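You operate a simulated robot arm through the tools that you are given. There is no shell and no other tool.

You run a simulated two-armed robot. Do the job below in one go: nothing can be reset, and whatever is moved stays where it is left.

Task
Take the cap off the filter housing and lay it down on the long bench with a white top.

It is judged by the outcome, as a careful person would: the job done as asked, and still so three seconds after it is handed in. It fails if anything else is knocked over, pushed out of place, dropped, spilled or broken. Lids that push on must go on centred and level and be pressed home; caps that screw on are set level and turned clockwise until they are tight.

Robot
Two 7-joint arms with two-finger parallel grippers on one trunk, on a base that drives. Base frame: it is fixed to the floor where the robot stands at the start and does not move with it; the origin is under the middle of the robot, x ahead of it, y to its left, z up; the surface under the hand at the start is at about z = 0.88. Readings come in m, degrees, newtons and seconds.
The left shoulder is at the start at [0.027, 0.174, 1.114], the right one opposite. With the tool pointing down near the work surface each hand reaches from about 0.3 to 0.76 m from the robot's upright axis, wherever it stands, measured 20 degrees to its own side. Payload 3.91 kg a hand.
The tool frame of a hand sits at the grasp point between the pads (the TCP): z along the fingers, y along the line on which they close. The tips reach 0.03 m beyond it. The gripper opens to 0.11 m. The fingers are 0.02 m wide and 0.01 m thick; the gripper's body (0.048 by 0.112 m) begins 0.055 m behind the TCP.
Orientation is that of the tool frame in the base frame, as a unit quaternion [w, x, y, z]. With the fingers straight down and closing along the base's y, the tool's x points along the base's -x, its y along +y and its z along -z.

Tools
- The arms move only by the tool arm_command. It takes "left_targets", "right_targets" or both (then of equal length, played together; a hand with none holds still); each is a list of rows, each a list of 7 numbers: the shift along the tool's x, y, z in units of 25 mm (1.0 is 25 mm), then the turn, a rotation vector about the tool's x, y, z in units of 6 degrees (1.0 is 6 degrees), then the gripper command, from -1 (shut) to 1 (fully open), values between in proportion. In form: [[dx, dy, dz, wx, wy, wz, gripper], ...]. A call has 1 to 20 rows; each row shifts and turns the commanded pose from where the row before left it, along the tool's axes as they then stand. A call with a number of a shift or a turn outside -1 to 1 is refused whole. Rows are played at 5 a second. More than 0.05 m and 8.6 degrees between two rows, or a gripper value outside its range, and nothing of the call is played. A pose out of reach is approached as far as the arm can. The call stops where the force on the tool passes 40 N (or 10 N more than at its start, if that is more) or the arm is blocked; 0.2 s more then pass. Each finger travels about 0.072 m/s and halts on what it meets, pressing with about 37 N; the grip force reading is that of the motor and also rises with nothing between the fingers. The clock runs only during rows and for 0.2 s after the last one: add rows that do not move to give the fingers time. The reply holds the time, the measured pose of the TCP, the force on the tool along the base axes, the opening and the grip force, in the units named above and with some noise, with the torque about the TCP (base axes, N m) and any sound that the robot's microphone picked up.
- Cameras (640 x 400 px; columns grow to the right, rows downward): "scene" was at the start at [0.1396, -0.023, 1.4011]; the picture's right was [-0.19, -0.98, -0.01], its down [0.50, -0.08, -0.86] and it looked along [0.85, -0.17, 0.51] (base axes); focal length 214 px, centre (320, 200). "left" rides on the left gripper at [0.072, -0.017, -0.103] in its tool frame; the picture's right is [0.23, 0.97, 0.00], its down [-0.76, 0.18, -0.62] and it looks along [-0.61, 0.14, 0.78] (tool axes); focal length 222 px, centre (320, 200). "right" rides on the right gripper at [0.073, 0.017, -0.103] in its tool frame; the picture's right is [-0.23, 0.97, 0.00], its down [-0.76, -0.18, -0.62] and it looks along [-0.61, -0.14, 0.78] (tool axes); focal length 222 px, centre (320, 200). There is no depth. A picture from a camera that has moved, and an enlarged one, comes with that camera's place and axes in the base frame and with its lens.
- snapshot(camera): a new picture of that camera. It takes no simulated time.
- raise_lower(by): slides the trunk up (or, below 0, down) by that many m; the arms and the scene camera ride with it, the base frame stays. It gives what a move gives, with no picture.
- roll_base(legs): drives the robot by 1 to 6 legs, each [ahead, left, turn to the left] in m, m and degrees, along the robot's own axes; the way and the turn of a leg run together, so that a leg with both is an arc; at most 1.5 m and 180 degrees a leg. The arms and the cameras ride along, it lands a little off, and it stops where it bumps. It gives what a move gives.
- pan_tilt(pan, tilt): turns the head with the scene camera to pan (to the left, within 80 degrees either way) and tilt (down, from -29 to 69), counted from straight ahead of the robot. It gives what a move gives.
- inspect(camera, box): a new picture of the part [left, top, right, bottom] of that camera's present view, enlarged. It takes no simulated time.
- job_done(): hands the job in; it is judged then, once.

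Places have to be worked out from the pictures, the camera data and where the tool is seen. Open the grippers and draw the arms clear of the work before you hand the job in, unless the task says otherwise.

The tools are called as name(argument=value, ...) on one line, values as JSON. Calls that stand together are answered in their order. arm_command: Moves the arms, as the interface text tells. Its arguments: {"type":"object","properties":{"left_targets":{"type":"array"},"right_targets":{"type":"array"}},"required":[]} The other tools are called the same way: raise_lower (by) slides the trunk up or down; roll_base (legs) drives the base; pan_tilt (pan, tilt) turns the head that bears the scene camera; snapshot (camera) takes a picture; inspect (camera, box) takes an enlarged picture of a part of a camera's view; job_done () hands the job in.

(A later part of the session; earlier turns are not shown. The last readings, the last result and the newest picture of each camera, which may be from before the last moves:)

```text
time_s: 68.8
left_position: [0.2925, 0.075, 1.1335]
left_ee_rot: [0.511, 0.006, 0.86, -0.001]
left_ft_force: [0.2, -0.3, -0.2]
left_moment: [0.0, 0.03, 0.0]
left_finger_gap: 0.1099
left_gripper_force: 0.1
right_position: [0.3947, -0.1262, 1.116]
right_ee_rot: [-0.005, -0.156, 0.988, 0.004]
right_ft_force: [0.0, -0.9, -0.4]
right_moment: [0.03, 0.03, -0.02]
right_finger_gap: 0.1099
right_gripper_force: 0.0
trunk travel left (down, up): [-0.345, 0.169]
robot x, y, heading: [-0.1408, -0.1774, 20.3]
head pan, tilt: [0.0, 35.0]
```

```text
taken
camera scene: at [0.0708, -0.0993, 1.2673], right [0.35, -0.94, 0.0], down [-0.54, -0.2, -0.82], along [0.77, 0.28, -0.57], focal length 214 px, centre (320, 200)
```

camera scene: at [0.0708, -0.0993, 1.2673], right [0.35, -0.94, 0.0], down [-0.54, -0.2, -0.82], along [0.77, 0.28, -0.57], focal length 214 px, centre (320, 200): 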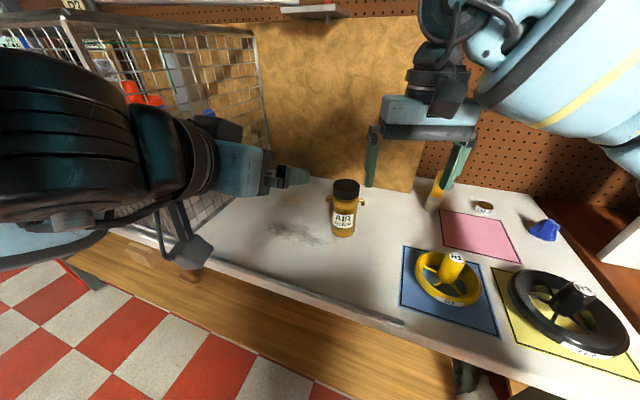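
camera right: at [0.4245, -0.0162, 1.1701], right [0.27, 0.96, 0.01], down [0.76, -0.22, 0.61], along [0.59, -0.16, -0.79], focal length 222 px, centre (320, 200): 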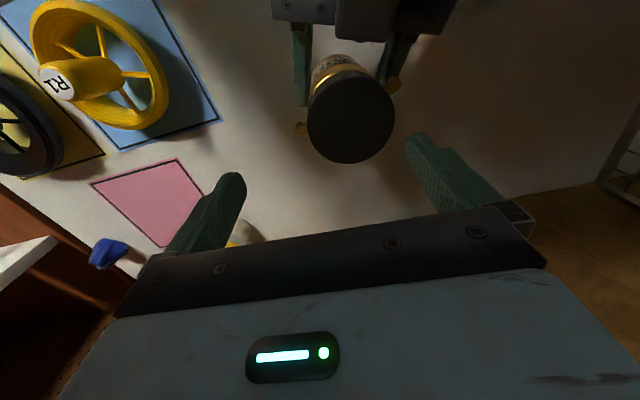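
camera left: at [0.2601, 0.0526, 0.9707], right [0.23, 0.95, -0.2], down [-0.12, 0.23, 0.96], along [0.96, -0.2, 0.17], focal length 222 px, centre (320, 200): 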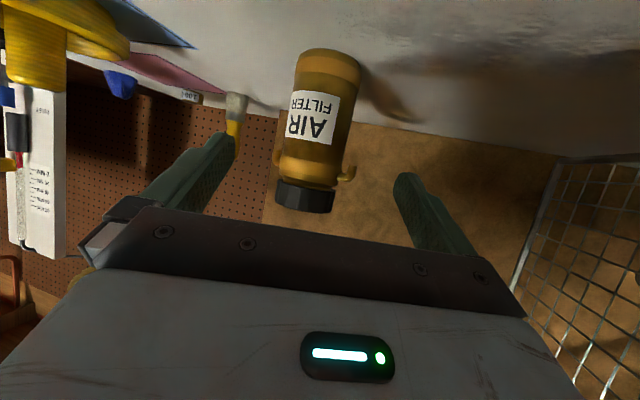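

The new stance works with no contacts. I'll drive the last 9 cm in, so the housing is about 0.55 m ahead of the robot.

roll_base(legs=[[0.09, -0.029, 0]])

snapshot(camera="scene")

snapshot(camera="left")

```text
time_s: 69.9
left_position: [0.3872, 0.0812, 1.133]
left_ee_rot: [0.511, 0.005, 0.859, -0.002]
left_ft_force: [1.5, -1.2, 0.0]
left_moment: [0.0, 0.0, 0.02]
left_finger_gap: 0.11
left_gripper_force: 0.0
right_position: [0.49, -0.1176, 1.1155]
right_ee_rot: [-0.006, -0.159, 0.987, 0.004]
right_ft_force: [-0.4, -0.2, 0.0]
right_moment: [-0.01, 0.03, 0.03]
right_finger_gap: 0.11
right_gripper_force: 0.1
trunk travel left (down, up): [-0.345, 0.169]
robot x, y, heading: [-0.0439, -0.169, 20.7]
head pan, tilt: [0.0, 35.0]
```

```text
taken
camera scene: at [0.1654, -0.0935, 1.2673], right [0.35, -0.94, 0.0], down [-0.54, -0.2, -0.82], along [0.77, 0.29, -0.57], focal length 214 px, centre (320, 200)
```

scene: 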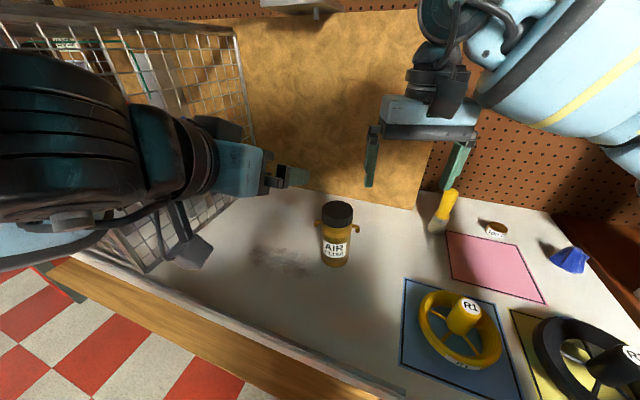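

```text
taken
camera left: at [0.2604, 0.0679, 1.1194], right [-0.1, 0.98, -0.2], down [-0.18, 0.18, 0.97], along [0.98, 0.13, 0.16], focal length 222 px, centre (320, 200)
```

left: 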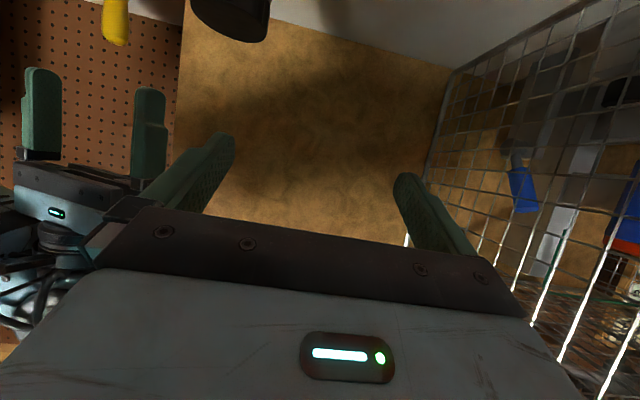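

The stance is good and the cap is within view. I'll test the right arm's reach first, moving it to 5–6 cm above the cap grasp height.

arm_command(right_targets=[[-0.212, 0.83, 0.37, 0, 0, 0, 1], [-0.212, 0.83, 0.37, 0, 0, 0, 1], [-0.212, 0.83, 0.37, 0, 0, 0, 1], [-0.212, 0.83, 0.37, 0, 0, 0, 1], [-0.212, 0.83, 0.37, 0, 0, 0, 1], [0, 0, 0, 0, 0, 0, 1]])

snapshot(camera="scene")

snapshot(camera="right")

```text
time_s: 71.3
left_position: [0.3863, 0.0829, 1.1329]
left_ee_rot: [0.512, 0.005, 0.859, -0.001]
left_ft_force: [0.1, 0.3, 0.7]
left_moment: [-0.01, 0.02, -0.01]
left_finger_gap: 0.11
left_gripper_force: 0.1
right_position: [0.4822, -0.0117, 1.0705]
right_ee_rot: [-0.004, -0.159, 0.987, 0.004]
right_ft_force: [-0.1, 0.6, -0.1]
right_moment: [-0.01, 0.0, -0.01]
right_finger_gap: 0.11
right_gripper_force: 0.0
trunk travel left (down, up): [-0.345, 0.169]
robot x, y, heading: [-0.0419, -0.1704, 20.3]
head pan, tilt: [0.0, 35.0]
```

```text
taken
camera scene: at [0.1649, -0.0939, 1.2673], right [0.35, -0.94, 0.0], down [-0.54, -0.2, -0.82], along [0.77, 0.29, -0.57], focal length 214 px, centre (320, 200)
```

scene: 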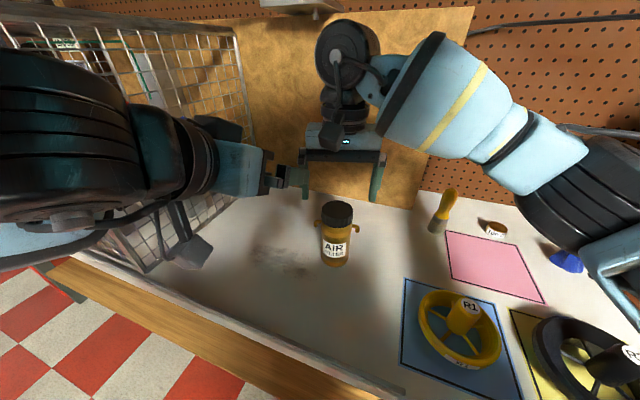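

```text
taken
camera right: at [0.4094, -0.0174, 1.1752], right [-0.09, 1.0, 0.01], down [0.79, 0.07, 0.62], along [0.61, 0.06, -0.79], focal length 222 px, centre (320, 200)
```

right: 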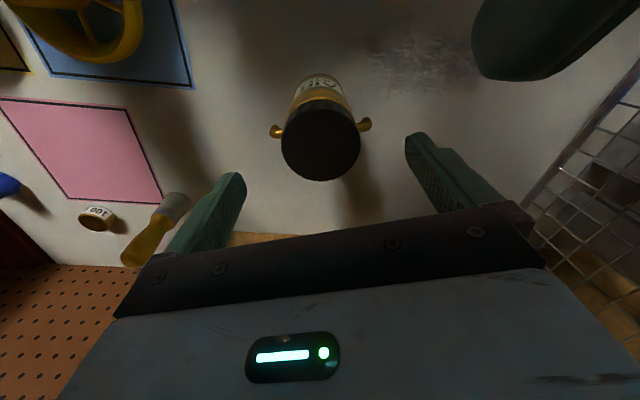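

The right arm reaches the spot easily now. I'll zoom in from the right wrist camera to refine the cap position.

inspect(camera="right", box=[250, 60, 390, 200])

inspect(camera="scene", box=[295, 190, 375, 280])

```text
2.86 times, centred on (320, 130) of right
camera zoom: at [0.4094, -0.0174, 1.1752], right [-0.09, 1.0, 0.01], down [0.79, 0.07, 0.62], along [0.61, 0.06, -0.79], focal length 635 px, centre (320, 400)
```

zoom: 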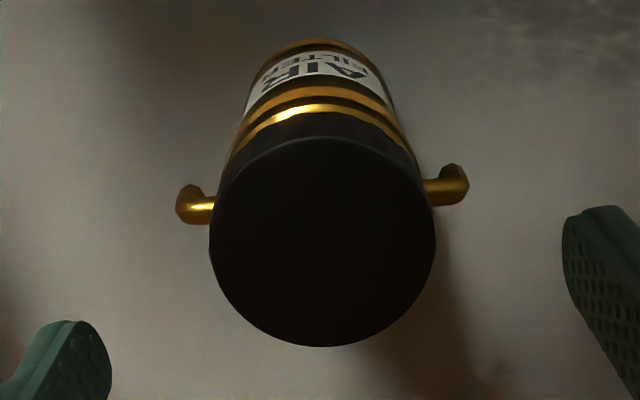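

```text
4.44 times, centred on (335, 235) of scene
camera zoom: at [0.1649, -0.0939, 1.2673], right [0.35, -0.94, 0.0], down [-0.54, -0.2, -0.82], along [0.77, 0.29, -0.57], focal length 953 px, centre (253, 44)
```

zoom: 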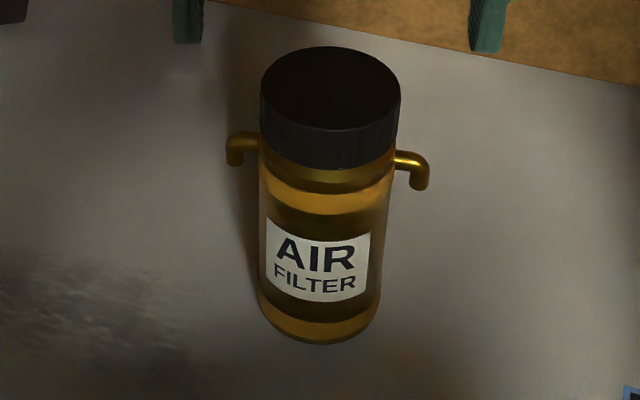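

Refined cap axis: about (0.4835, -0.0105), top z about 1.014. With the right hand parked above the cap, I'll bring the left hand (28° pitch, pointing straight ahead) down to its staging point in front of the housing.

arm_command(left_targets=[[0.876, -0.622, 0.43, 0, 0, 0, 1], [0.876, -0.622, 0.43, 0, 0, 0, 1], [0.876, -0.622, 0.43, 0, 0, 0, 1], [0.876, -0.622, 0.43, 0, 0, 0, 1], [0.876, -0.622, 0.43, 0, 0, 0, 1], [0.876, -0.622, 0.43, 0, 0, 0, 1], [0, 0, 0, 0, 0, 0, 1]])

snapshot(camera="left")

snapshot(camera="scene")

```text
time_s: 72.9
left_position: [0.3789, -0.01, 0.9874]
left_ee_rot: [0.512, 0.005, 0.859, -0.001]
left_ft_force: [-0.6, -0.9, -0.4]
left_moment: [-0.03, -0.02, -0.04]
left_finger_gap: 0.11
left_gripper_force: 0.1
right_position: [0.4815, -0.0108, 1.0705]
right_ee_rot: [-0.004, -0.159, 0.987, 0.004]
right_ft_force: [0.0, 0.5, 0.9]
right_moment: [-0.02, 0.02, -0.01]
right_finger_gap: 0.11
right_gripper_force: 0.0
trunk travel left (down, up): [-0.345, 0.169]
robot x, y, heading: [-0.0425, -0.1713, 20.6]
head pan, tilt: [0.0, 35.0]
```

```text
taken
camera left: at [0.2528, -0.0242, 0.9739], right [-0.1, 0.98, -0.2], down [-0.18, 0.18, 0.97], along [0.98, 0.13, 0.16], focal length 222 px, centre (320, 200)
```

left: 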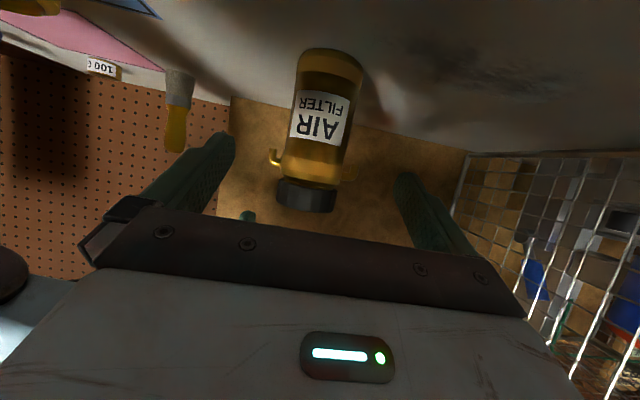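

```text
taken
camera scene: at [0.1647, -0.0934, 1.2673], right [0.35, -0.94, 0.0], down [-0.54, -0.2, -0.82], along [0.77, 0.29, -0.57], focal length 214 px, centre (320, 200)
```

scene: 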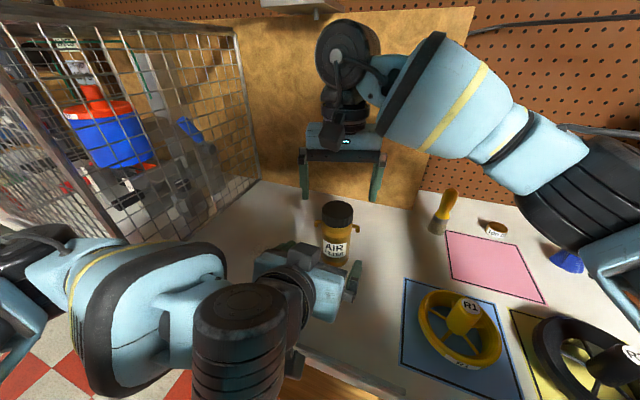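

Aligned within about 1.5 mm. I'll advance the left hand along its axis and partly close to 70 mm to check centring.

arm_command(left_targets=[[0, 0, 0.66, 0, 0, 0, 1], [0, 0, 0.66, 0, 0, 0, 1], [0, 0, 0.66, 0, 0, 0, 1], [0, 0, 0.66, 0, 0, 0, 1], [0, 0, 0.66, 0, 0, 0, 1], [0, 0, 0.66, 0, 0, 0, 1], [0, 0, 0, 0, 0, 0, 0.3], [0, 0, 0, 0, 0, 0, 0.3], [0, 0, 0, 0, 0, 0, 0.3]])

inspect(camera="left", box=[180, 80, 460, 240])

inspect(camera="scene", box=[280, 180, 400, 280])

inspect(camera="right", box=[220, 0, 420, 200])

```text
time_s: 74.9
left_position: [0.4654, -0.0101, 0.94]
left_ee_rot: [0.512, 0.004, 0.859, -0.001]
left_ft_force: [-0.4, 1.2, -0.7]
left_moment: [0.03, 0.0, 0.01]
left_finger_gap: 0.0715
left_gripper_force: 0.1
right_position: [0.4816, -0.0107, 1.0708]
right_ee_rot: [-0.004, -0.159, 0.987, 0.005]
right_ft_force: [-0.2, 0.2, 0.8]
right_moment: [-0.01, 0.0, 0.01]
right_finger_gap: 0.1102
right_gripper_force: 0.1
trunk travel left (down, up): [-0.345, 0.169]
robot x, y, heading: [-0.0435, -0.1704, 20.4]
head pan, tilt: [0.0, 35.0]
```

```text
2.29 times, centred on (320, 160) of left
camera zoom: at [0.3402, -0.025, 0.9265], right [-0.1, 0.98, -0.2], down [-0.18, 0.18, 0.97], along [0.98, 0.13, 0.16], focal length 508 px, centre (320, 291)
```

zoom: 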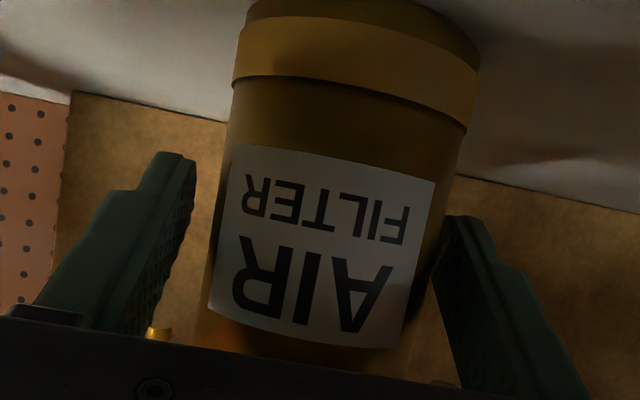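

```text
4.00 times, centred on (340, 230) of scene
camera zoom: at [0.1649, -0.0935, 1.2673], right [0.35, -0.94, 0.0], down [-0.54, -0.2, -0.82], along [0.77, 0.29, -0.57], focal length 858 px, centre (240, 80)
```

zoom: 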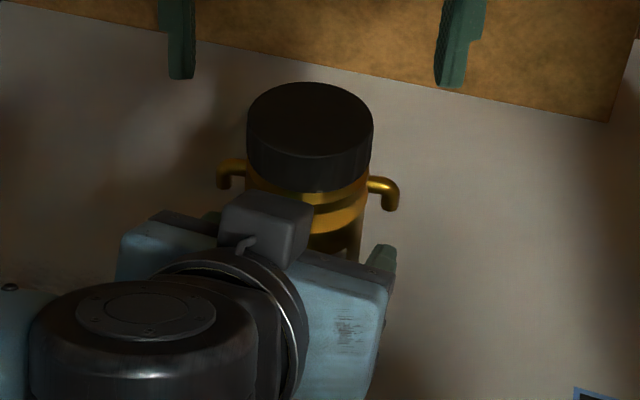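

```text
2.00 times, centred on (320, 100) of right
camera zoom: at [0.4093, -0.0173, 1.1754], right [-0.09, 1.0, 0.01], down [0.79, 0.07, 0.62], along [0.61, 0.06, -0.79], focal length 444 px, centre (320, 400)
```

zoom: 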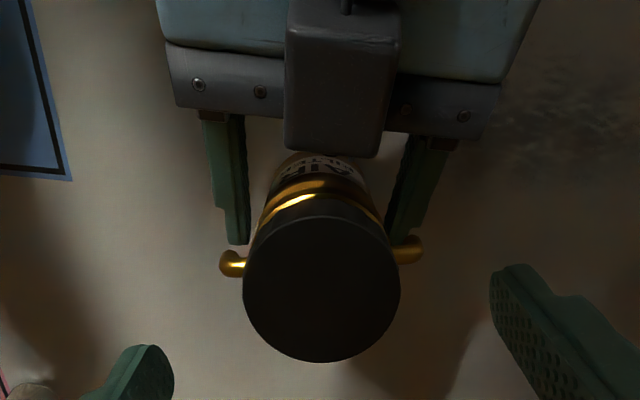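

The same ~2 mm offset as before shows in the left view. I'll shift 2 mm along the hand's y and close gradually onto the body.

arm_command(left_targets=[[0, 0.08, 0, 0, 0, 0, 0.3], [0, 0, 0, 0, 0, 0, 0.2], [0, 0, 0, 0, 0, 0, 0.14], [0, 0, 0, 0, 0, 0, 0.1], [0, 0, 0, 0, 0, 0, 0.06], [0, 0, 0, 0, 0, 0, 0.02], [0, 0, 0, 0, 0, 0, -0.1], [0, 0, 0, 0, 0, 0, -1], [0, 0, 0, 0, 0, 0, -1]])

inspect(camera="right", box=[220, 0, 420, 200])

inspect(camera="left", box=[180, 80, 460, 240])

```text
time_s: 76.9
left_position: [0.4659, -0.0096, 0.9404]
left_ee_rot: [0.512, 0.005, 0.859, -0.001]
left_ft_force: [-0.4, -0.4, -0.4]
left_moment: [-0.12, 0.03, -0.03]
left_finger_gap: 0.0595
left_gripper_force: 37.1
right_position: [0.4811, -0.0106, 1.0709]
right_ee_rot: [-0.005, -0.159, 0.987, 0.004]
right_ft_force: [0.0, -0.1, -0.2]
right_moment: [-0.01, -0.01, 0.02]
right_finger_gap: 0.1101
right_gripper_force: 0.1
trunk travel left (down, up): [-0.345, 0.169]
robot x, y, heading: [-0.0424, -0.1713, 20.5]
head pan, tilt: [0.0, 35.0]
```

```text
2.00 times, centred on (320, 100) of right
camera zoom: at [0.4093, -0.0174, 1.1754], right [-0.09, 1.0, 0.01], down [0.79, 0.07, 0.62], along [0.61, 0.06, -0.79], focal length 444 px, centre (320, 400)
```

zoom: 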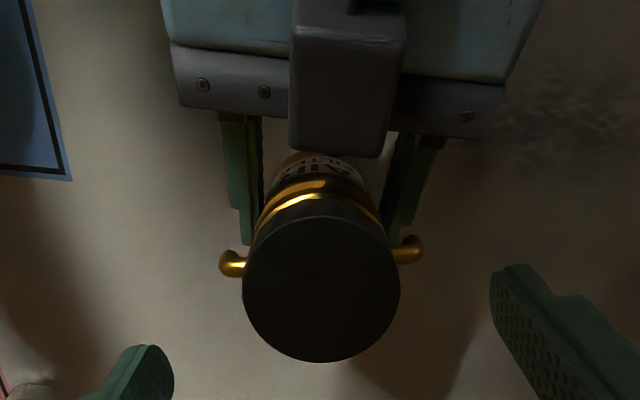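

```text
2.29 times, centred on (320, 160) of left
camera zoom: at [0.3401, -0.0237, 0.926], right [-0.1, 0.98, -0.2], down [-0.18, 0.18, 0.97], along [0.98, 0.13, 0.16], focal length 508 px, centre (320, 291)
```

zoom: 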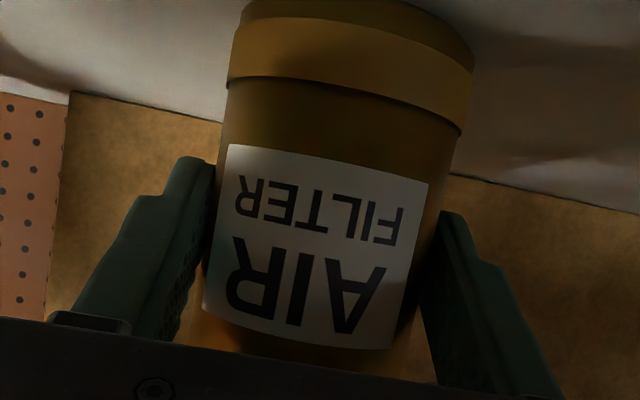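

The housing is held firmly and hasn't moved. Now I'll turn the right hand about 63° clockwise above the cap, so that unscrewing has a long counter-clockwise stroke.

arm_command(right_targets=[[0, 0, 0, 0, 0, 0.95, 1], [0, 0, 0, 0, 0, 0.95, 1], [0, 0, 0, 0, 0, 0.95, 1], [0, 0, 0, 0, 0, 0.95, 1], [0, 0, 0, 0, 0, 0.95, 1], [0, 0, 0, 0, 0, 0.95, 1], [0, 0, 0, 0, 0, 0.95, 1], [0, 0, 0, 0, 0, 0.95, 1], [0, 0, 0, 0, 0, 0.95, 1], [0, 0, 0, 0, 0, 0.95, 1], [0, 0, 0, 0, 0, 0.95, 1], [0, 0, 0, 0, 0, 0, 1]])

snapshot(camera="right")

snapshot(camera="scene")

```text
time_s: 79.5
left_position: [0.4661, -0.0096, 0.9389]
left_ee_rot: [0.511, 0.005, 0.86, -0.001]
left_ft_force: [-0.1, -0.9, 1.1]
left_moment: [-0.21, -0.01, -0.02]
left_finger_gap: 0.0596
left_gripper_force: 37.0
right_position: [0.4811, -0.0101, 1.0711]
right_ee_rot: [-0.005, 0.378, 0.926, 0.001]
right_ft_force: [1.0, 0.1, 0.3]
right_moment: [0.0, -0.01, 0.01]
right_finger_gap: 0.1103
right_gripper_force: 0.1
trunk travel left (down, up): [-0.345, 0.169]
robot x, y, heading: [-0.0429, -0.1701, 20.4]
head pan, tilt: [0.0, 35.0]
```

```text
taken
camera right: at [0.4432, 0.0517, 1.175], right [0.84, 0.54, 0.0], down [0.43, -0.67, 0.61], along [0.33, -0.52, -0.79], focal length 222 px, centre (320, 200)
```

right: 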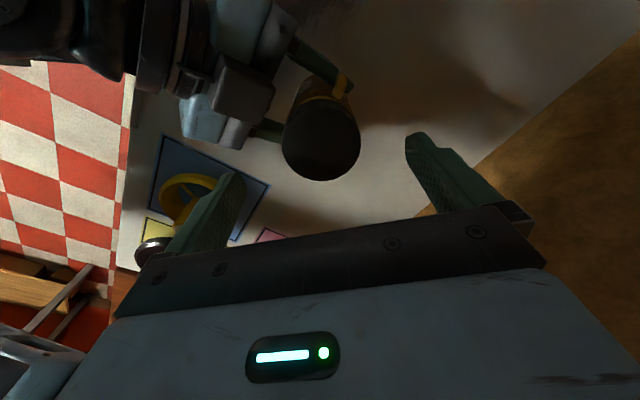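

```text
taken
camera scene: at [0.1648, -0.0936, 1.2673], right [0.35, -0.94, 0.0], down [-0.54, -0.2, -0.82], along [0.77, 0.29, -0.57], focal length 214 px, centre (320, 200)
```

scene: 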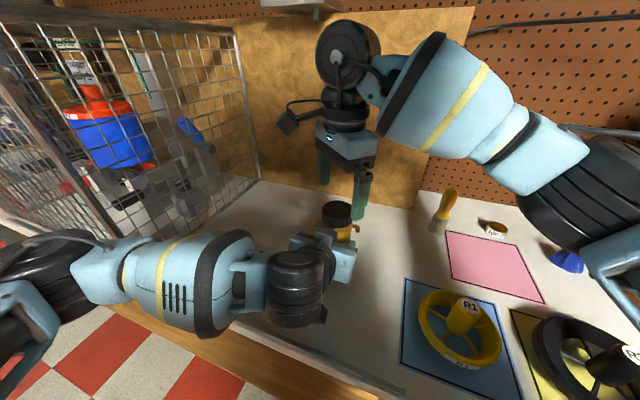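

The turn worked. I'll zoom the right camera once more at this orientation to centre the cap before descending.

inspect(camera="right", box=[250, 60, 390, 200])

```text
2.86 times, centred on (320, 130) of right
camera zoom: at [0.4432, 0.0517, 1.175], right [0.84, 0.54, 0.0], down [0.43, -0.67, 0.61], along [0.33, -0.52, -0.79], focal length 635 px, centre (320, 400)
```

zoom: 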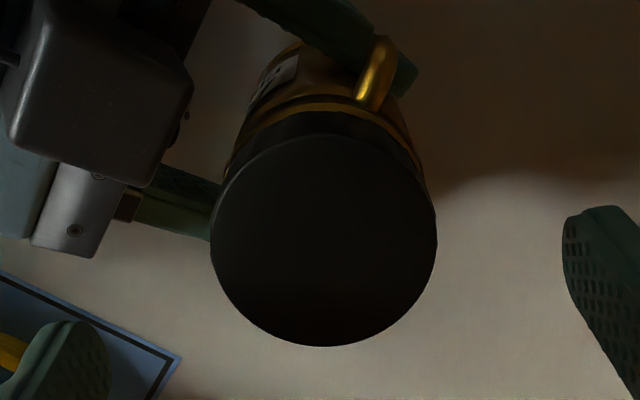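

The cap is about 2 mm off the hand's centre. I'll correct that, narrow the opening to 80 mm (clear of the left hand), and lower the fingers around the cap so the tips stop at z about 0.993, above the ports.

arm_command(right_targets=[[-0.08, 0.05, 0, 0, 0, 0, 0.45], [0, 0, 0, 0, 0, 0, 0.45], [0, 0, 0.4, 0, 0, 0, 0.45], [0, 0, 0.4, 0, 0, 0, 0.45], [0, 0, 0.4, 0, 0, 0, 0.45], [0, 0, 0.4, 0, 0, 0, 0.45], [0, 0, 0.32, 0, 0, 0, 0.45], [0, 0, 0, 0, 0, 0, 0.45]])

snapshot(camera="right")

inspect(camera="scene", box=[280, 170, 400, 270])

```text
time_s: 81.3
left_position: [0.4658, -0.0102, 0.9392]
left_ee_rot: [0.511, 0.006, 0.859, -0.003]
left_ft_force: [-0.2, -0.4, 0.9]
left_moment: [-0.21, -0.01, -0.01]
left_finger_gap: 0.0597
left_gripper_force: 36.8
right_position: [0.4824, -0.011, 1.0225]
right_ee_rot: [-0.007, 0.379, 0.926, 0.001]
right_ft_force: [1.1, 0.2, -0.8]
right_moment: [0.01, 0.03, -0.01]
right_finger_gap: 0.0796
right_gripper_force: 0.1
trunk travel left (down, up): [-0.345, 0.169]
robot x, y, heading: [-0.0426, -0.1738, 20.4]
head pan, tilt: [0.0, 35.0]
```

```text
taken
camera right: at [0.4449, 0.0513, 1.1265], right [0.84, 0.54, -0.01], down [0.43, -0.66, 0.61], along [0.33, -0.52, -0.79], focal length 222 px, centre (320, 200)
```

right: 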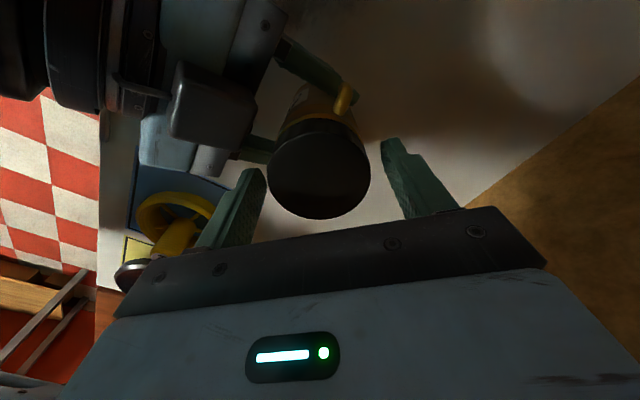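

```text
4.00 times, centred on (340, 220) of scene
camera zoom: at [0.1648, -0.0936, 1.2673], right [0.35, -0.94, 0.0], down [-0.54, -0.2, -0.82], along [0.77, 0.29, -0.57], focal length 858 px, centre (240, 120)
```

zoom: 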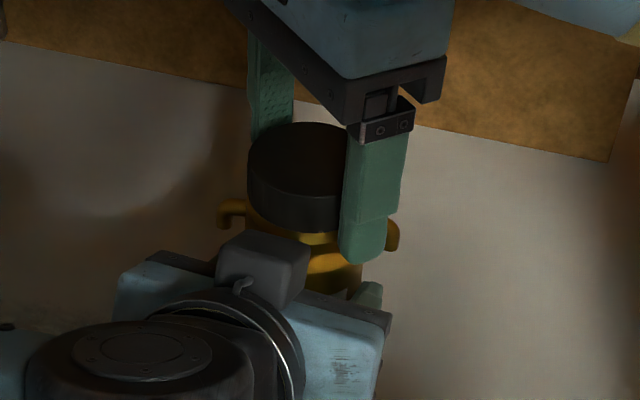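

The fingers straddle the cap and it looks centred. I'll close them gently on the cap.

arm_command(right_targets=[[0, 0, 0, 0, 0, 0, 0.25], [0, 0, 0, 0, 0, 0, 0.18], [0, 0, 0, 0, 0, 0, 0.14], [0, 0, 0, 0, 0, 0, 0.1], [0, 0, 0, 0, 0, 0, 0.05], [0, 0, 0, 0, 0, 0, -0.1], [0, 0, 0, 0, 0, 0, -1], [0, 0, 0, 0, 0, 0, -1]])

snapshot(camera="right")

inspect(camera="scene", box=[280, 170, 400, 270])

```text
time_s: 83.1
left_position: [0.4661, -0.0097, 0.9401]
left_ee_rot: [0.511, 0.005, 0.859, -0.001]
left_ft_force: [-0.7, 0.0, 1.2]
left_moment: [-0.3, 0.05, -0.04]
left_finger_gap: 0.0597
left_gripper_force: 37.0
right_position: [0.4826, -0.0116, 1.0221]
right_ee_rot: [-0.006, 0.378, 0.926, 0.002]
right_ft_force: [-0.3, -0.1, 1.3]
right_moment: [0.05, -0.04, 0.01]
right_finger_gap: 0.0591
right_gripper_force: 37.1
trunk travel left (down, up): [-0.345, 0.169]
robot x, y, heading: [-0.042, -0.172, 20.6]
head pan, tilt: [0.0, 35.0]
```

```text
taken
camera right: at [0.4449, 0.0512, 1.1269], right [0.84, 0.54, 0.0], down [0.43, -0.66, 0.61], along [0.33, -0.52, -0.79], focal length 222 px, centre (320, 200)
```

right: 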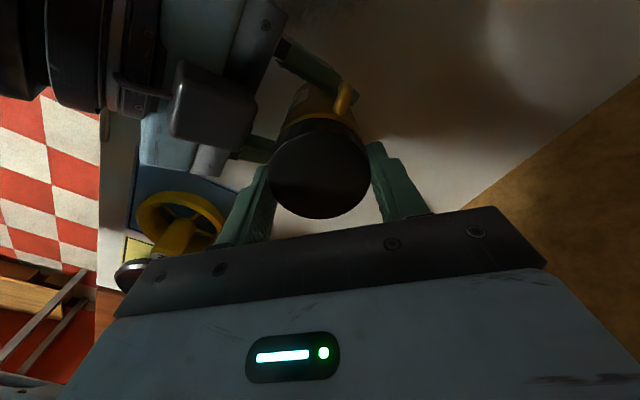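

```text
4.00 times, centred on (340, 220) of scene
camera zoom: at [0.1648, -0.0937, 1.2674], right [0.35, -0.94, 0.0], down [-0.54, -0.2, -0.82], along [0.77, 0.29, -0.57], focal length 858 px, centre (240, 120)
```

zoom: 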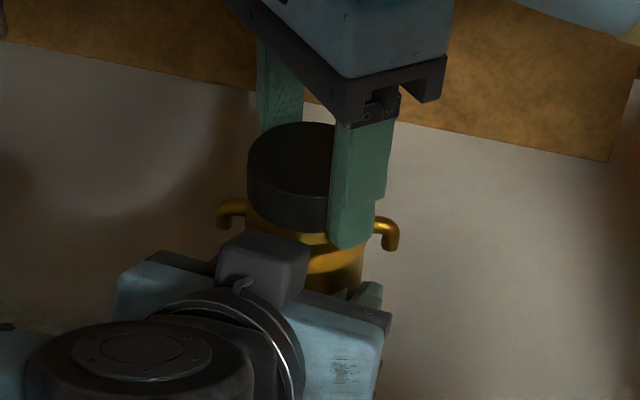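

The cap is gripped (59 mm, 37 N), with negligible side loads. I'll turn it counter-clockwise a small amount first and watch the torque and whether the housing stays still.

arm_command(right_targets=[[0, 0, 0, 0, 0, -0.5, -1], [0, 0, 0, 0, 0, -0.5, -1], [0, 0, 0, 0, 0, -0.5, -1], [0, 0, 0, 0, 0, -0.5, -1]])

inspect(camera="scene", box=[280, 170, 400, 270])

inspect(camera="left", box=[180, 80, 460, 240])

```text
time_s: 84.1
left_position: [0.4661, -0.0102, 0.9394]
left_ee_rot: [0.512, 0.005, 0.859, -0.001]
left_ft_force: [-3.3, 0.8, 1.2]
left_moment: [-0.23, -0.2, 0.03]
left_finger_gap: 0.0594
left_gripper_force: 37.3
right_position: [0.4837, -0.0107, 1.0222]
right_ee_rot: [-0.006, 0.278, 0.96, 0.002]
right_ft_force: [2.0, -1.5, -0.4]
right_moment: [-0.14, 0.0, -0.01]
right_finger_gap: 0.0594
right_gripper_force: 37.4
trunk travel left (down, up): [-0.345, 0.169]
robot x, y, heading: [-0.0451, -0.168, 20.4]
head pan, tilt: [0.0, 35.0]
```

```text
4.00 times, centred on (340, 220) of scene
camera zoom: at [0.1648, -0.0937, 1.2673], right [0.35, -0.94, 0.0], down [-0.54, -0.2, -0.82], along [0.77, 0.29, -0.57], focal length 858 px, centre (240, 120)
```

zoom: 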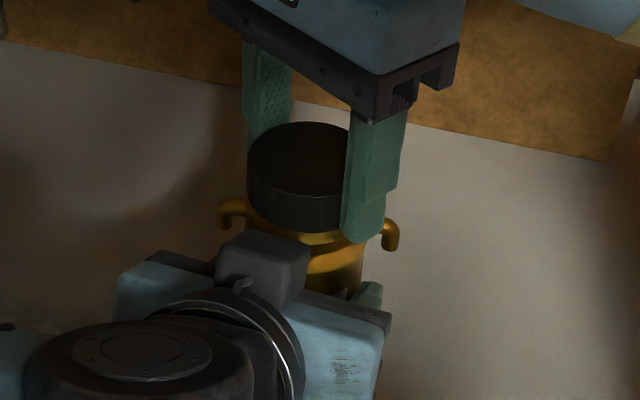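

```text
2.29 times, centred on (320, 160) of left
camera zoom: at [0.34, -0.0237, 0.9261], right [-0.1, 0.98, -0.2], down [-0.18, 0.18, 0.97], along [0.98, 0.13, 0.16], focal length 508 px, centre (320, 291)
```

zoom: 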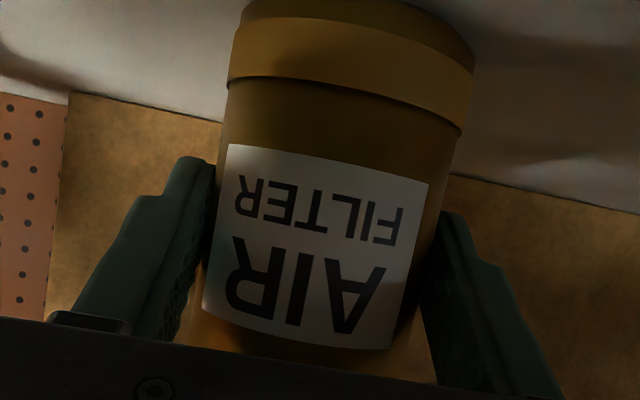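

It turned 12° with almost no torque and the housing stayed put. I'll continue the stroke to about +42°.

arm_command(right_targets=[[0, 0, 0, 0, 0, -0.95, -1], [0, 0, 0, 0, 0, -0.95, -1], [0, 0, 0, 0, 0, -0.95, -1], [0, 0, 0, 0, 0, -0.95, -1], [0, 0, 0, 0, 0, -0.95, -1], [0, 0, 0, 0, 0, -0.95, -1], [0, 0, 0, 0, 0, -0.95, -1], [0, 0, 0, 0, 0, -0.95, -1], [0, 0, 0, 0, 0, -0.95, -1], [0, 0, 0, 0, 0, -0.95, -1], [0, 0, 0, 0, 0, -0.95, -1], [0, 0, 0, 0, 0, -0.95, -1], [0, 0, 0, 0, 0, -0.95, -1]])

inspect(camera="scene", box=[280, 170, 400, 270])

inspect(camera="left", box=[180, 80, 460, 240])

```text
time_s: 86.9
left_position: [0.4668, -0.0102, 0.9391]
left_ee_rot: [0.512, 0.006, 0.859, -0.003]
left_ft_force: [0.8, -17.2, 2.3]
left_moment: [1.27, 0.32, -0.2]
left_finger_gap: 0.0596
left_gripper_force: 36.7
right_position: [0.4827, -0.0102, 1.0238]
right_ee_rot: [-0.004, -0.358, 0.934, 0.005]
right_ft_force: [0.6, 19.0, 4.0]
right_moment: [0.15, -0.46, -0.04]
right_finger_gap: 0.0591
right_gripper_force: 37.3
trunk travel left (down, up): [-0.345, 0.169]
robot x, y, heading: [-0.0398, -0.1723, 20.3]
head pan, tilt: [0.0, 35.0]
```

```text
4.00 times, centred on (340, 220) of scene
camera zoom: at [0.1647, -0.0935, 1.2674], right [0.35, -0.94, 0.0], down [-0.54, -0.2, -0.82], along [0.77, 0.29, -0.57], focal length 858 px, centre (240, 120)
```

zoom: 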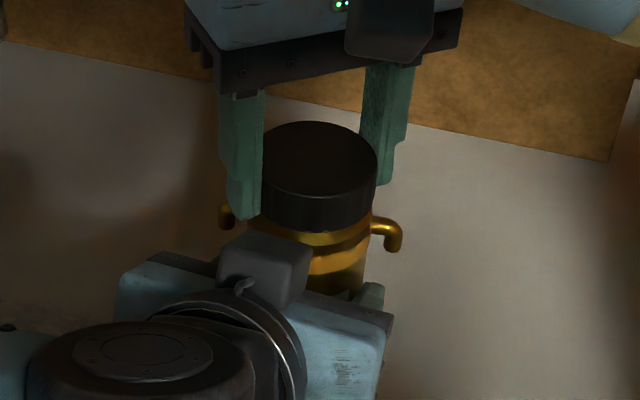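

```text
2.29 times, centred on (320, 160) of left
camera zoom: at [0.3397, -0.0242, 0.9261], right [-0.1, 0.98, -0.2], down [-0.18, 0.18, 0.97], along [0.98, 0.13, 0.16], focal length 508 px, centre (320, 291)
```

zoom: 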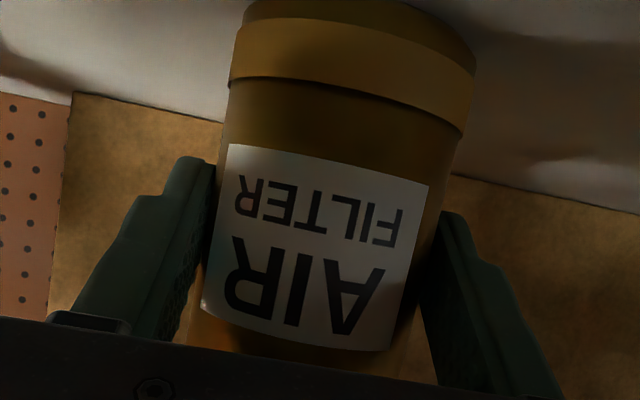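

After 86° the cap turned, though the off-centre grip (about 1.5 mm along the finger width) built up a 19 N side load. I'll open slightly, raise 3 mm, swing back, recentre by 1.5 mm and prepare to regrip.

arm_command(right_targets=[[0, 0, 0, 0, 0, 0, 0.31], [0, 0, -0.12, 0, 0, 0, 0.31], [0, 0, 0, 0, 0, 0.95, 0.31], [0, 0, 0, 0, 0, 0.95, 0.31], [0, 0, 0, 0, 0, 0.95, 0.31], [0, 0, 0, 0, 0, 0.95, 0.31], [0, 0, 0, 0, 0, 0.95, 0.31], [0, 0, 0, 0, 0, 0.95, 0.31], [0, 0, 0, 0, 0, 0.95, 0.31], [0, 0, 0, 0, 0, 0.95, 0.31], [0, 0, 0, 0, 0, 0.95, 0.31], [0, 0, 0, 0, 0, 0.95, 0.31], [0, 0, 0, 0, 0, 0.95, 0.31], [0, 0, 0, 0, 0, 0.95, 0.31], [0, 0, 0, 0, 0, 0.95, 0.31], [0, 0, 0, 0, 0, 0.95, 0.31], [0, 0, 0, 0, 0, 0.95, 0.31]])

inspect(camera="scene", box=[280, 170, 400, 270])

inspect(camera="right", box=[220, 60, 420, 240])

```text
time_s: 90.5
left_position: [0.4662, -0.01, 0.9386]
left_ee_rot: [0.511, 0.005, 0.859, -0.001]
left_ft_force: [0.7, 1.5, 0.6]
left_moment: [0.0, 0.02, 0.03]
left_finger_gap: 0.0596
left_gripper_force: 37.1
right_position: [0.4828, -0.0119, 1.0259]
right_ee_rot: [-0.006, 0.374, 0.927, 0.001]
right_ft_force: [0.7, 0.0, 0.1]
right_moment: [0.01, -0.01, -0.01]
right_finger_gap: 0.072
right_gripper_force: 0.1
trunk travel left (down, up): [-0.345, 0.169]
robot x, y, heading: [-0.0416, -0.1705, 20.5]
head pan, tilt: [0.0, 35.0]
```

```text
4.00 times, centred on (340, 220) of scene
camera zoom: at [0.1648, -0.0933, 1.2673], right [0.35, -0.94, 0.0], down [-0.54, -0.2, -0.82], along [0.77, 0.29, -0.57], focal length 858 px, centre (240, 120)
```

zoom: 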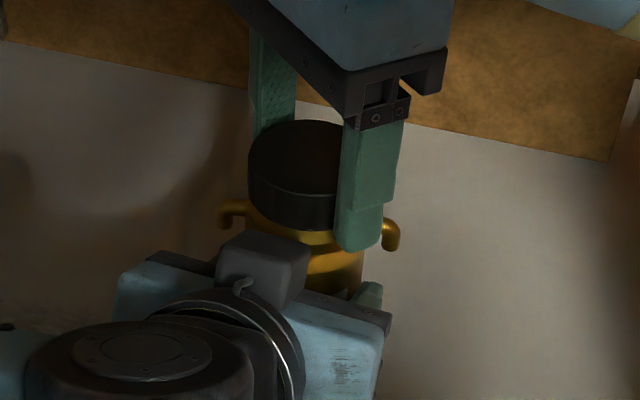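

```text
2.22 times, centred on (320, 150) of right
camera zoom: at [0.4442, 0.0516, 1.13], right [0.84, 0.54, -0.01], down [0.43, -0.66, 0.61], along [0.33, -0.52, -0.79], focal length 494 px, centre (320, 311)
```

zoom: 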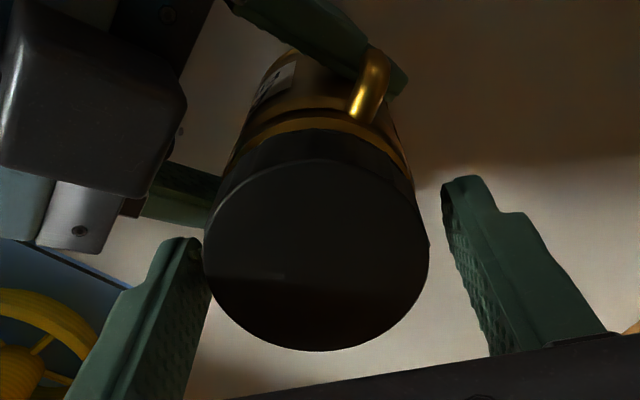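

The swing back was clean. Now I'll recentre by about 1 mm, regrip and turn another 85° counter-clockwise with a very slight upward follow.

arm_command(right_targets=[[0.04, -0.03, 0, 0, 0, 0, 0.22], [0, 0, 0, 0, 0, 0, 0.14], [0, 0, 0, 0, 0, 0, 0.06], [0, 0, 0, 0, 0, 0, -1], [0, 0, 0, 0, 0, 0, -1], [0, 0, -0.004, 0, 0, -0.95, -1], [0, 0, -0.004, 0, 0, -0.95, -1], [0, 0, -0.004, 0, 0, -0.95, -1], [0, 0, -0.004, 0, 0, -0.95, -1], [0, 0, -0.004, 0, 0, -0.95, -1], [0, 0, -0.004, 0, 0, -0.95, -1], [0, 0, -0.004, 0, 0, -0.95, -1], [0, 0, -0.004, 0, 0, -0.95, -1], [0, 0, -0.004, 0, 0, -0.95, -1], [0, 0, -0.004, 0, 0, -0.95, -1], [0, 0, -0.004, 0, 0, -0.95, -1], [0, 0, -0.004, 0, 0, -0.95, -1], [0, 0, -0.004, 0, 0, -0.95, -1], [0, 0, -0.004, 0, 0, -0.95, -1], [0, 0, -0.004, 0, 0, -0.95, -1]])

inspect(camera="scene", box=[280, 170, 400, 270])

inspect(camera="right", box=[220, 60, 420, 240])

```text
time_s: 94.7
left_position: [0.4662, -0.0094, 0.9391]
left_ee_rot: [0.511, 0.004, 0.859, -0.001]
left_ft_force: [8.0, -14.2, -0.4]
left_moment: [1.17, 0.73, -0.22]
left_finger_gap: 0.0596
left_gripper_force: 37.1
right_position: [0.4824, -0.0123, 1.0272]
right_ee_rot: [-0.003, -0.357, 0.934, 0.006]
right_ft_force: [-8.1, 13.4, 0.7]
right_moment: [-0.12, -0.01, -0.03]
right_finger_gap: 0.0593
right_gripper_force: 37.3
trunk travel left (down, up): [-0.345, 0.169]
robot x, y, heading: [-0.0429, -0.168, 20.2]
head pan, tilt: [0.0, 35.0]
```

```text
4.00 times, centred on (340, 220) of scene
camera zoom: at [0.1649, -0.0937, 1.2673], right [0.35, -0.94, 0.0], down [-0.54, -0.2, -0.82], along [0.77, 0.29, -0.57], focal length 858 px, centre (240, 120)
```

zoom: 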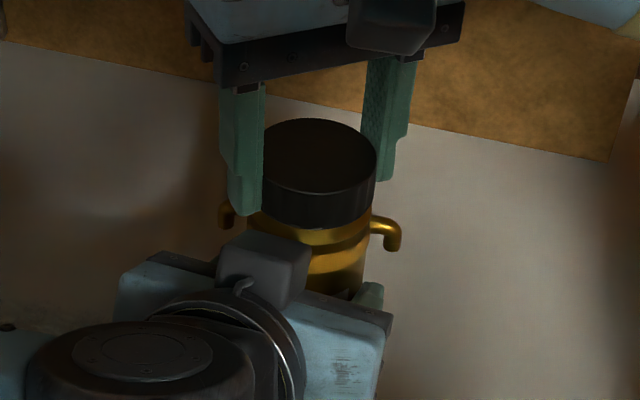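

```text
2.22 times, centred on (320, 150) of right
camera zoom: at [0.4186, -0.047, 1.1308], right [-0.48, 0.88, 0.01], down [0.69, 0.37, 0.62], along [0.54, 0.31, -0.79], focal length 494 px, centre (320, 311)
```

zoom: 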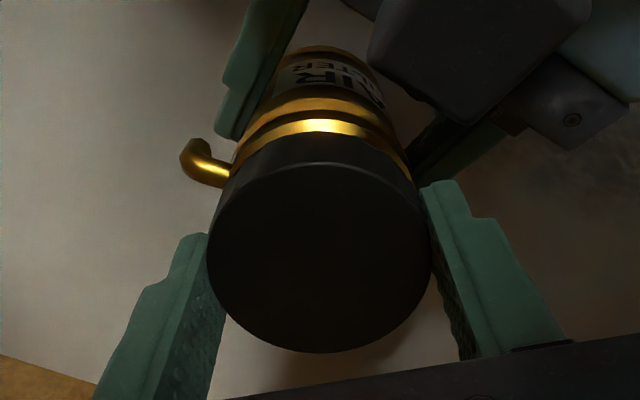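

The cap rises about 1 mm per stroke (the gold neck ring shows more each time), so it's a screw cap coming off. I'll swing back again, with a small recentring shift, for the next stroke.

arm_command(right_targets=[[0, 0, 0, 0, 0, 0, 0.31], [0, 0, 0, 0, 0, 0, 0.31], [0, 0, 0, 0, 0, 0.95, 0.31], [0, 0, 0, 0, 0, 0.95, 0.31], [0, 0, 0, 0, 0, 0.95, 0.31], [0, 0, 0, 0, 0, 0.95, 0.31], [0, 0, 0, 0, 0, 0.95, 0.31], [0, 0, 0, 0, 0, 0.95, 0.31], [0, 0, 0, 0, 0, 0.95, 0.31], [0, 0, 0, 0, 0, 0.95, 0.31], [0, 0, 0, 0, 0, 0.95, 0.31], [0, 0, 0, 0, 0, 0.95, 0.31], [0, 0, 0, 0, 0, 0.95, 0.31], [0, 0, 0, 0, 0, 0.95, 0.31], [0, 0, 0, 0, 0, 0.95, 0.31], [0, 0, 0, 0, 0, 0.95, 0.31], [0.043, -0.014, 0, 0, 0, 0.95, 0.31], [0, 0, 0, 0, 0, 0, 0.31]])

inspect(camera="right", box=[220, 60, 420, 240])

inspect(camera="scene", box=[300, 190, 360, 240])

```text
time_s: 98.5
left_position: [0.4663, -0.0088, 0.9392]
left_ee_rot: [0.512, 0.004, 0.859, -0.001]
left_ft_force: [-0.1, 1.1, -0.3]
left_moment: [-0.06, -0.05, 0.04]
left_finger_gap: 0.0597
left_gripper_force: 37.3
right_position: [0.4828, -0.0104, 1.027]
right_ee_rot: [-0.007, 0.374, 0.928, 0.001]
right_ft_force: [0.4, 0.3, 0.5]
right_moment: [0.01, 0.0, 0.01]
right_finger_gap: 0.0718
right_gripper_force: 0.1
trunk travel left (down, up): [-0.345, 0.169]
robot x, y, heading: [-0.0402, -0.1692, 20.4]
head pan, tilt: [0.0, 35.0]
```

```text
2.22 times, centred on (320, 150) of right
camera zoom: at [0.4427, 0.0522, 1.1319], right [0.84, 0.54, 0.0], down [0.43, -0.66, 0.61], along [0.33, -0.52, -0.79], focal length 494 px, centre (320, 311)
```

zoom: 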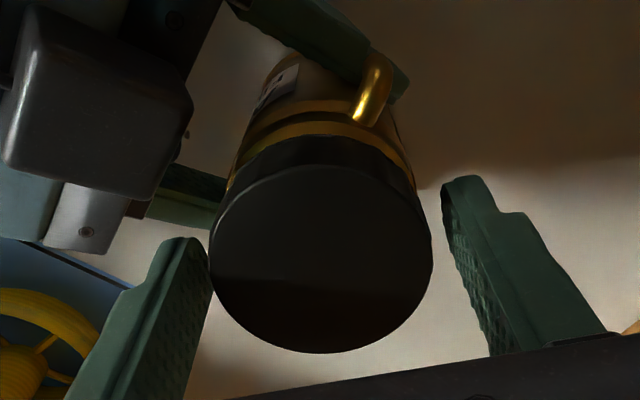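

```text
8.00 times, centred on (330, 215) of scene
camera zoom: at [0.1649, -0.0934, 1.2673], right [0.35, -0.94, 0.0], down [-0.54, -0.2, -0.82], along [0.77, 0.29, -0.57], focal length 1716 px, centre (240, 80)
```

zoom: 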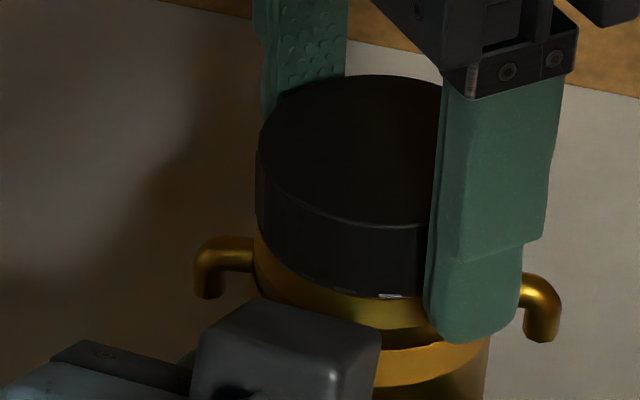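

Centred again; the ring is more exposed. I'll grip and do the third 85° stroke.

arm_command(right_targets=[[0, 0, 0, 0, 0, 0, 0.2], [0, 0, 0, 0, 0, 0, 0.14], [0, 0, 0, 0, 0, 0, 0.06], [0, 0, 0, 0, 0, 0, -1], [0, 0, 0, 0, 0, 0, -1], [0, 0, -0.003, 0, 0, -0.95, -1], [0, 0, -0.003, 0, 0, -0.95, -1], [0, 0, -0.003, 0, 0, -0.95, -1], [0, 0, -0.003, 0, 0, -0.95, -1], [0, 0, -0.003, 0, 0, -0.95, -1], [0, 0, -0.003, 0, 0, -0.95, -1], [0, 0, -0.003, 0, 0, -0.95, -1], [0, 0, -0.003, 0, 0, -0.95, -1], [0, 0, -0.003, 0, 0, -0.95, -1], [0, 0, -0.003, 0, 0, -0.95, -1], [0, 0, -0.003, 0, 0, -0.95, -1], [0, 0, -0.003, 0, 0, -0.95, -1], [0, 0, -0.003, 0, 0, -0.95, -1], [0, 0, -0.003, 0, 0, -0.95, -1], [0, 0, -0.003, 0, 0, -0.95, -1]])

inspect(camera="scene", box=[300, 190, 360, 240])

```text
time_s: 102.7
left_position: [0.4661, -0.0087, 0.9389]
left_ee_rot: [0.511, 0.005, 0.86, -0.001]
left_ft_force: [0.6, 0.1, 0.0]
left_moment: [-0.09, 0.01, 0.01]
left_finger_gap: 0.0596
left_gripper_force: 36.9
right_position: [0.4813, -0.012, 1.0287]
right_ee_rot: [-0.004, -0.357, 0.934, 0.005]
right_ft_force: [-0.5, 0.4, -0.3]
right_moment: [-0.03, -0.01, 0.02]
right_finger_gap: 0.0593
right_gripper_force: 37.5
trunk travel left (down, up): [-0.345, 0.169]
robot x, y, heading: [-0.0455, -0.1686, 20.5]
head pan, tilt: [0.0, 35.0]
```

```text
8.00 times, centred on (330, 215) of scene
camera zoom: at [0.165, -0.0936, 1.2673], right [0.35, -0.94, 0.0], down [-0.54, -0.2, -0.82], along [0.77, 0.29, -0.57], focal length 1716 px, centre (240, 80)
```

zoom: 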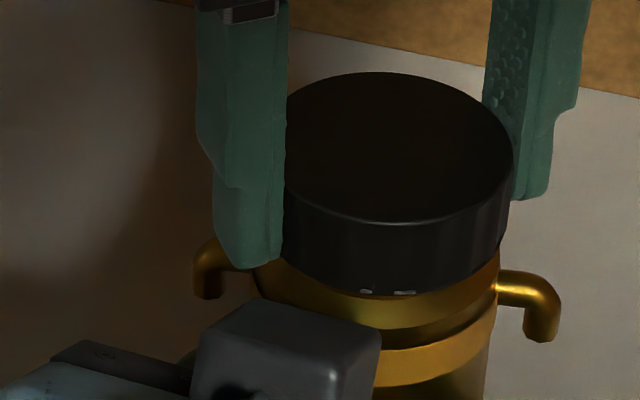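

All side forces vanished on this stroke, so the cap may already be free. I'll test with a gentle 2 mm lift and watch the force.

arm_command(right_targets=[[0, 0, -0.03, 0, 0, 0, -1], [0, 0, -0.03, 0, 0, 0, -1], [0, 0, -0.03, 0, 0, 0, -1]])

inspect(camera="scene", box=[300, 190, 360, 240])

```text
time_s: 103.5
left_position: [0.4667, -0.0089, 0.94]
left_ee_rot: [0.511, 0.004, 0.86, -0.001]
left_ft_force: [-1.0, -0.7, -0.6]
left_moment: [-0.05, 0.02, 0.0]
left_finger_gap: 0.0597
left_gripper_force: 37.0
right_position: [0.4801, -0.0113, 1.0322]
right_ee_rot: [-0.004, -0.356, 0.935, 0.005]
right_ft_force: [-0.5, -0.1, -0.5]
right_moment: [-0.02, 0.0, 0.0]
right_finger_gap: 0.0596
right_gripper_force: 37.2
trunk travel left (down, up): [-0.345, 0.169]
robot x, y, heading: [-0.0422, -0.1705, 20.7]
head pan, tilt: [0.0, 35.0]
```

```text
8.00 times, centred on (330, 215) of scene
camera zoom: at [0.165, -0.0935, 1.2673], right [0.35, -0.94, 0.0], down [-0.54, -0.2, -0.82], along [0.77, 0.29, -0.57], focal length 1716 px, centre (240, 80)
```

zoom: 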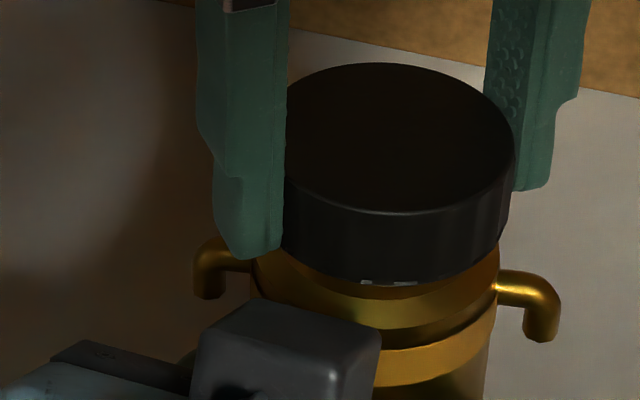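

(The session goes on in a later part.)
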